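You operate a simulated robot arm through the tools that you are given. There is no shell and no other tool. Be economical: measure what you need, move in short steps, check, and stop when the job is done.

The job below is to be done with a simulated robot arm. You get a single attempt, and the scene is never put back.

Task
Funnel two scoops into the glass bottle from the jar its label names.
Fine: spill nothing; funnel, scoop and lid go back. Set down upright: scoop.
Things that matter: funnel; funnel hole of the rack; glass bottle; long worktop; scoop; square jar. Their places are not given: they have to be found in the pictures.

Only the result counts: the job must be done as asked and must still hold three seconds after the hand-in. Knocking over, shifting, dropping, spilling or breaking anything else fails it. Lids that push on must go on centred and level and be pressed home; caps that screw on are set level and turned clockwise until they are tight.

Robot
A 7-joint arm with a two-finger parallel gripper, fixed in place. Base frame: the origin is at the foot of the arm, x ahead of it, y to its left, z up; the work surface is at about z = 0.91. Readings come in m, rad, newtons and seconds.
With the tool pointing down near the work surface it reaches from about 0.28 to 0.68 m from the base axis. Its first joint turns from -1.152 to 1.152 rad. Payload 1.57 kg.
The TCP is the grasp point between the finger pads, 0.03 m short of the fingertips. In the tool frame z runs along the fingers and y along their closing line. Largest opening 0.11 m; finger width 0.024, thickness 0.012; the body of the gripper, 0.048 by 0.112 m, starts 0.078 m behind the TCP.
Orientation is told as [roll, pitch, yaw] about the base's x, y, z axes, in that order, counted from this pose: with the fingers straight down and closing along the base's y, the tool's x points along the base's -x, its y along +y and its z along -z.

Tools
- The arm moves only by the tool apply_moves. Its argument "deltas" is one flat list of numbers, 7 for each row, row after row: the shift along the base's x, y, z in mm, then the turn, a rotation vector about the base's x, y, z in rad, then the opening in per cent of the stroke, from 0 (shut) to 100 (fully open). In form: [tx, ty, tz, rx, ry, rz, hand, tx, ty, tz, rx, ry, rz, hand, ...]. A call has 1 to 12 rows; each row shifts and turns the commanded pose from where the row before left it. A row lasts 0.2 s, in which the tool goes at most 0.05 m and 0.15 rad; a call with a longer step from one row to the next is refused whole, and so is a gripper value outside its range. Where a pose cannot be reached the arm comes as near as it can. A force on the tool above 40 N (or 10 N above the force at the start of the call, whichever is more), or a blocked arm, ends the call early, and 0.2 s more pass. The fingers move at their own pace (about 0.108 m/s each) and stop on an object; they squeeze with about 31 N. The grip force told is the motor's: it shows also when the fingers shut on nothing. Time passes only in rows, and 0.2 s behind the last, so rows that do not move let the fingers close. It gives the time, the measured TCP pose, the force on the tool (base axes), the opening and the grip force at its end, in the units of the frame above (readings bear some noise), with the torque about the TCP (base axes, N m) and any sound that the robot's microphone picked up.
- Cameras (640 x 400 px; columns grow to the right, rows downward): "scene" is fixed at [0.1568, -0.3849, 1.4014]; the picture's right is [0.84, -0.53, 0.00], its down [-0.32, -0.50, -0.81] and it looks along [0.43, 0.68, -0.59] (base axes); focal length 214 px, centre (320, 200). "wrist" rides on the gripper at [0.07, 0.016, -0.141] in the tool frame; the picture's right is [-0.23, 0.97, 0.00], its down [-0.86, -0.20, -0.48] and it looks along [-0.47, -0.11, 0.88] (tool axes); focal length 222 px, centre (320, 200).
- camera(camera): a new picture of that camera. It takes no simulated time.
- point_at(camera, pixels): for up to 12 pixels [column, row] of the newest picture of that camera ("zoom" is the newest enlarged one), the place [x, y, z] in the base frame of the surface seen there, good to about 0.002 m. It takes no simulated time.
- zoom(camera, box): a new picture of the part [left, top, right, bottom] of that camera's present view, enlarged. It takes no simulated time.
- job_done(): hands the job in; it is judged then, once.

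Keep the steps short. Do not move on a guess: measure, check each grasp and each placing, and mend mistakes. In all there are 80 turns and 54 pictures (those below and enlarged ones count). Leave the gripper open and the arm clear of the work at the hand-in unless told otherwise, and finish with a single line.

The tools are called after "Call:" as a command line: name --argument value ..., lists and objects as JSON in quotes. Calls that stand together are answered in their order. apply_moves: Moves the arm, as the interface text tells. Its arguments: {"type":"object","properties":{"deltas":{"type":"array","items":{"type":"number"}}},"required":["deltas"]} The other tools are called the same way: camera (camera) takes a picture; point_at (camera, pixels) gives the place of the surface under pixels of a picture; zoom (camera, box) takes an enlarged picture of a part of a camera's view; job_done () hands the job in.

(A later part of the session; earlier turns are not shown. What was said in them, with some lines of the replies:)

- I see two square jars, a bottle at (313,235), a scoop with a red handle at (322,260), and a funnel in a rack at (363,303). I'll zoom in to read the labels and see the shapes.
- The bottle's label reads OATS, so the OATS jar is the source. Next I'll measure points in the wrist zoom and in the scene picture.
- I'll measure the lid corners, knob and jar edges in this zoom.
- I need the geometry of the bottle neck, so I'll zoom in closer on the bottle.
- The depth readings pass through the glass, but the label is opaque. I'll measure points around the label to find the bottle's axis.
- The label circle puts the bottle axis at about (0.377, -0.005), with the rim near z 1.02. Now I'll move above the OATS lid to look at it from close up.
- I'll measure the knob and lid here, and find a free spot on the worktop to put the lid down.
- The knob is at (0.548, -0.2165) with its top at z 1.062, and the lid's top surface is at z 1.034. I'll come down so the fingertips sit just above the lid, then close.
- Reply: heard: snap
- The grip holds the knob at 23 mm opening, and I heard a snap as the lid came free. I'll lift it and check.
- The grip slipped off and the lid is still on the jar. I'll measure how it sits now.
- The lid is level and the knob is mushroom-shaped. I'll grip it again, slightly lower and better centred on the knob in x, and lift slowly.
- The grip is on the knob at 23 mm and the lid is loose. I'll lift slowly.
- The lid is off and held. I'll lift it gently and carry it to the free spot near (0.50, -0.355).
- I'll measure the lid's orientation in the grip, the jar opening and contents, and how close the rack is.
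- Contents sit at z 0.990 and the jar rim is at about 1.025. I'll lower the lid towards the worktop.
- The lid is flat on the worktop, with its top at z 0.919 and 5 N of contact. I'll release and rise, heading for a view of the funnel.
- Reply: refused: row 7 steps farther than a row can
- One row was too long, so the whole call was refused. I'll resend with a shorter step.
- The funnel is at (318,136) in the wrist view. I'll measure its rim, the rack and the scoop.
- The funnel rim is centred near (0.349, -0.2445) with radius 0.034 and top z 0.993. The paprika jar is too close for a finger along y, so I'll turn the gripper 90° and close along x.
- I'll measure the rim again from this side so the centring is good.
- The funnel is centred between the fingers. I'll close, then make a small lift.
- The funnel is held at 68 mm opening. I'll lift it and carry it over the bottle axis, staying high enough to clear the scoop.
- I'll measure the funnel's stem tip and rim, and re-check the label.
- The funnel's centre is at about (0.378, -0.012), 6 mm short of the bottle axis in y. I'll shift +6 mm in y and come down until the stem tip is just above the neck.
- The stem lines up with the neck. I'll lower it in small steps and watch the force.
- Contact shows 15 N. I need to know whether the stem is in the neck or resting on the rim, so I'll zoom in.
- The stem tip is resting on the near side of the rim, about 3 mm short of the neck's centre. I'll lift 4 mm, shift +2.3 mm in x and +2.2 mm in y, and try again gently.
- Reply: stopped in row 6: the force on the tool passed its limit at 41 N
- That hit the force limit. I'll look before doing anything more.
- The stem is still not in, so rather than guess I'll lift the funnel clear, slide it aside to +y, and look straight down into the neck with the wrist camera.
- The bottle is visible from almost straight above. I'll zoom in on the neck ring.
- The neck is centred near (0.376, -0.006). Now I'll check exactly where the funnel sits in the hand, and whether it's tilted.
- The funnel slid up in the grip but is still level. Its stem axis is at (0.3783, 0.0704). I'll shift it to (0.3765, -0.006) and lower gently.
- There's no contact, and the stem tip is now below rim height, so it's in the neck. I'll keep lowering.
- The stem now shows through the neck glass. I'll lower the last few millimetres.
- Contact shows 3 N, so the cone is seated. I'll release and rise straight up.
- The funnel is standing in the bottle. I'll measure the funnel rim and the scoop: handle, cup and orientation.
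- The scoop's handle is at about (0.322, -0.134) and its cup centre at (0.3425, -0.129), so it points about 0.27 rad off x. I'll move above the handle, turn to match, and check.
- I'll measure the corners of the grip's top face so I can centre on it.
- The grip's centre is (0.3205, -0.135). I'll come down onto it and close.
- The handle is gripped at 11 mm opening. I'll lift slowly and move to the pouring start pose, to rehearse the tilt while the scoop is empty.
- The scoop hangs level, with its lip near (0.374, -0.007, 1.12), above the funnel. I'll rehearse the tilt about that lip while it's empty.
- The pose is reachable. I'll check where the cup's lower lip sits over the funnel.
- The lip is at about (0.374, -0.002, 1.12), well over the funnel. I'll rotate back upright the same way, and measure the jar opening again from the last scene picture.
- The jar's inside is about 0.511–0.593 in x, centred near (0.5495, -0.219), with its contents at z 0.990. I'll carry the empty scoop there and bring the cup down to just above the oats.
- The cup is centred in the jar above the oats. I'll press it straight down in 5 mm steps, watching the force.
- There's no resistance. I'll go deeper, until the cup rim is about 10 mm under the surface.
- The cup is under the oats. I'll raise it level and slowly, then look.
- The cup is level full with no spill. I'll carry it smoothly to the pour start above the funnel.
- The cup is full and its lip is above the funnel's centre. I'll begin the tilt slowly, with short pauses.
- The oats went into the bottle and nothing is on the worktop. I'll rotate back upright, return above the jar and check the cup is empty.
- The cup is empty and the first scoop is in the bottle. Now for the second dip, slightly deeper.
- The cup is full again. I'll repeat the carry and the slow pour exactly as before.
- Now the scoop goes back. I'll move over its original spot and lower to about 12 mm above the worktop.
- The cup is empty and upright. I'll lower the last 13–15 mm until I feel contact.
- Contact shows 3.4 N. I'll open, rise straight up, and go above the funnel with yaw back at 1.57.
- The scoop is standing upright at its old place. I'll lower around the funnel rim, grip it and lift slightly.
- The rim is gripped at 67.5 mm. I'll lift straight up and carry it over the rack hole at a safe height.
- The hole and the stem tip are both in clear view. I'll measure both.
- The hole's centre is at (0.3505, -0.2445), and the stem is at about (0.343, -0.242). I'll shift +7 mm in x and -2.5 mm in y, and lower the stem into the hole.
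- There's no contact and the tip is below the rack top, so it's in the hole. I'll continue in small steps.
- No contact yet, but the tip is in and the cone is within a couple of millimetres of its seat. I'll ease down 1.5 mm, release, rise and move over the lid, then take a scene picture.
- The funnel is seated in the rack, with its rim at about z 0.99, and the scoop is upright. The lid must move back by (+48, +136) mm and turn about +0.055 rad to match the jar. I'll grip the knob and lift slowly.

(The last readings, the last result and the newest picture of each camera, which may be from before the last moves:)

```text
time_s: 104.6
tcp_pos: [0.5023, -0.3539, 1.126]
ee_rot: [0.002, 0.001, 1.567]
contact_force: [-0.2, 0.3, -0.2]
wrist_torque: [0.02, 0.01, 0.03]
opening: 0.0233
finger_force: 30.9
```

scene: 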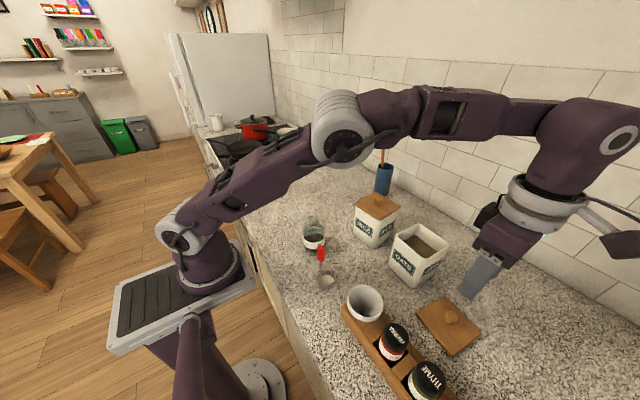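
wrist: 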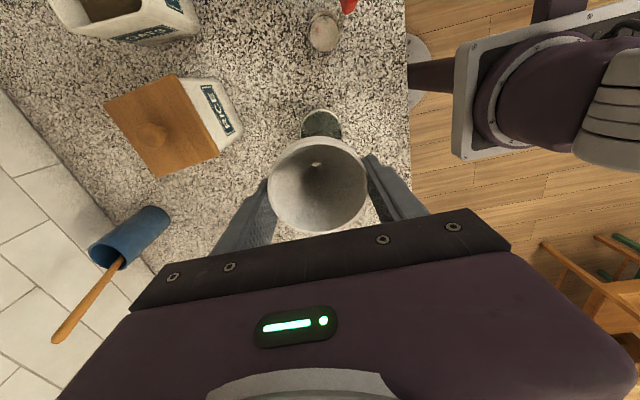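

The lid is held at 23.3 mm. I'll carry it over the jar with the small turn, lower to just above the rim, and use the last picture to check alignment.

Call:
apply_moves --deltas '[6.8, 19.4, 0, 0, 0, 0.008, 0, 6.8, 19.4, 0, 0, 0, 0.008, 0, 6.8, 19.4, 0, 0, 0, 0.008, 0, 6.8, 19.4, 0, 0, 0, 0.008, 0, 6.8, 19.4, 0, 0, 0, 0.008, 0, 6.8, 19.4, 0, 0, 0, 0.008, 0, 6.7, 19.6, 0, 0, 0, 0.007, 0, 0, 0, -25, 0, 0, 0, 0, 0, 0, -20, 0, 0, 0, 0, 0, 0, -6, 0, 0, 0, 0, 0, 0, 0, 0, 0, 0, 0]'

Call:
zoom --camera "scene" --box '[380, 205, 464, 290]'

```text
time_s: 107.0
tcp_pos: [0.5491, -0.2166, 1.0773]
ee_rot: [0.002, 0.002, 1.623]
contact_force: [-0.3, -0.3, -0.7]
wrist_torque: [-0.01, 0.0, -0.01]
opening: 0.0233
finger_force: 31.1
```

```text
4.71 times, centred on (422, 248) of scene
5 turns are left
```

zoom: 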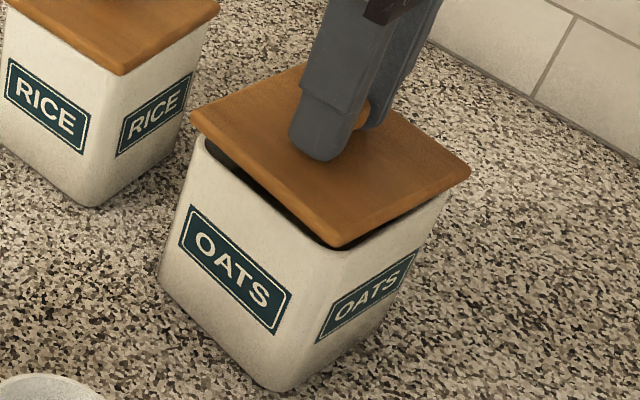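

Now I'll measure the lid's corners against the jar's faces before pressing.

Call:
point_at --camera "zoom" --pixels '[[198, 114], [339, 238], [464, 171], [308, 72], [205, 160], [250, 195], [300, 238], [325, 255], [350, 258], [390, 235], [435, 210], [200, 180]]'

Call:
point_at --camera "zoom" --pixels '[[230, 142], [270, 178], [310, 212], [370, 220], [400, 204], [435, 186], [215, 178], [290, 240], [365, 258], [420, 225]]'

```text
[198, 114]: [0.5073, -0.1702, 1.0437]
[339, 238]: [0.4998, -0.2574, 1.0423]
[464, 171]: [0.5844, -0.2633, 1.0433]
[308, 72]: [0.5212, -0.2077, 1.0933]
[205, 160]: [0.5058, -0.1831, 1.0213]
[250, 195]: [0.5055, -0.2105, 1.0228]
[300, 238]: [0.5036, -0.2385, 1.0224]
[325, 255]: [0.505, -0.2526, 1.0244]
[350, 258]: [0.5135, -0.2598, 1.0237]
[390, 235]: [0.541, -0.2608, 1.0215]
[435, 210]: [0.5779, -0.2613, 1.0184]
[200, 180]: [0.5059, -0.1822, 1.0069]
```

```text
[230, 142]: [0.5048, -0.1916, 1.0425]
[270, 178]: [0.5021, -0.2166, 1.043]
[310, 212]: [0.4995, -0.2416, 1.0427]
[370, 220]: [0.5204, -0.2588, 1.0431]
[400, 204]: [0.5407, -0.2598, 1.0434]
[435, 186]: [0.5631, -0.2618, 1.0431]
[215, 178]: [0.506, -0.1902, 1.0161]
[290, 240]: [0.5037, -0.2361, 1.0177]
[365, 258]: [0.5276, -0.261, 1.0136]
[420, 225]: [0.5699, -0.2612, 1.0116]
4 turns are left
```

The lid is within about 1.5 mm and a few hundredths of a radian of the jar. I'll shift +1.5 mm in x, turn +0.04 rad, then lower and press until it snaps home.

Call:
apply_moves --deltas '[1.5, 0, 0, 0, 0, 0.04, 0, 0, 0, 0, 0, 0, 0, 0, 0, 0, -5, 0, 0, 0, 0, 0, 0, -3, 0, 0, 0, 0, 0, 0, -2, 0, 0, 0, 0, 0, 0, -1, 0, 0, 0, 0, 0, 0, -1, 0, 0, 0, 0, 0, 0, -1, 0, 0, 0, 0, 0, 0, -1, 0, 0, 0, 0, 0, 0, -1, 0, 0, 0, 0, 0, 0, -1, 0, 0, 0, 0, 0, 0, 0, 0, 0, 0, 0]'

Call:
apply_moves --deltas '[0, 0, -1.5, 0, 0, 0, 0, 0, 0, -1.5, 0, 0, 0, 0, 0, 0, -1.5, 0, 0, 0, 0, 0, 0, 0, 0, 0, 0, 0]'

```text
time_s: 108.6
tcp_pos: [0.5495, -0.2182, 1.0681]
ee_rot: [-0.004, 0.005, 1.663]
contact_force: [-3.3, 2.2, 4.2]
wrist_torque: [0.05, 0.04, 0.1]
opening: 0.0234
finger_force: 30.4
heard: snap
stopped in row 8: the force on the tool passed its limit at 42 N (the readings are from after the stop); the commanded pose is now the measured one
```

```text
time_s: 109.3
tcp_pos: [0.55, -0.2192, 1.0682]
ee_rot: [-0.008, 0.012, 1.664]
contact_force: [-5.1, 1.7, 8.0]
wrist_torque: [0.11, 0.14, 0.15]
opening: 0.0234
finger_force: 31.0
stopped in row 3: the force on the tool passed its limit at 43 N (the readings are from after the stop); the commanded pose is now the measured one
3 turns are left
```

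I heard the snap, and it stayed firm under 42 N, so the lid is home. I'll open, rise straight up and move clear.

Call:
apply_moves --deltas '[0, 0, 0.5, 0, 0, 0, 30, 0, 0, 0, 0, 0, 0, 50, 0, 0, 0, 0, 0, 0, 60, 0, 0, 15, 0, 0, 0, 60, 0, 0, 40, 0, 0, 0, 60, 0, 0, 45, 0, 0, 0, 80, 0, 0, 45, 0, 0, 0, 100, -30, 0, 35, 0, 0, 0, 100, -40, 0, 25, 0, 0, 0, 100, -40, 0, 0, 0, 0, 0, 100, 0, 0, 0, 0, 0, 0, 100]'

```text
time_s: 111.7
tcp_pos: [0.4412, -0.2223, 1.2595]
ee_rot: [-0.009, 0.009, 1.664]
contact_force: [0.3, -0.1, 0.6]
wrist_torque: [-0.02, 0.01, -0.01]
opening: 0.11
finger_force: 0.0
out of reach, approached as far as the arm can: row 7
2 turns are left
```

The gripper is open and clear, so I'm handing the job in.

Call:
job_done

```text
The job is handed in.
```

I funnelled two full scoops of oats into the bottle and saw no spill, then put the funnel, scoop and lid back; I had no pictures left to check the lid after it snapped on.
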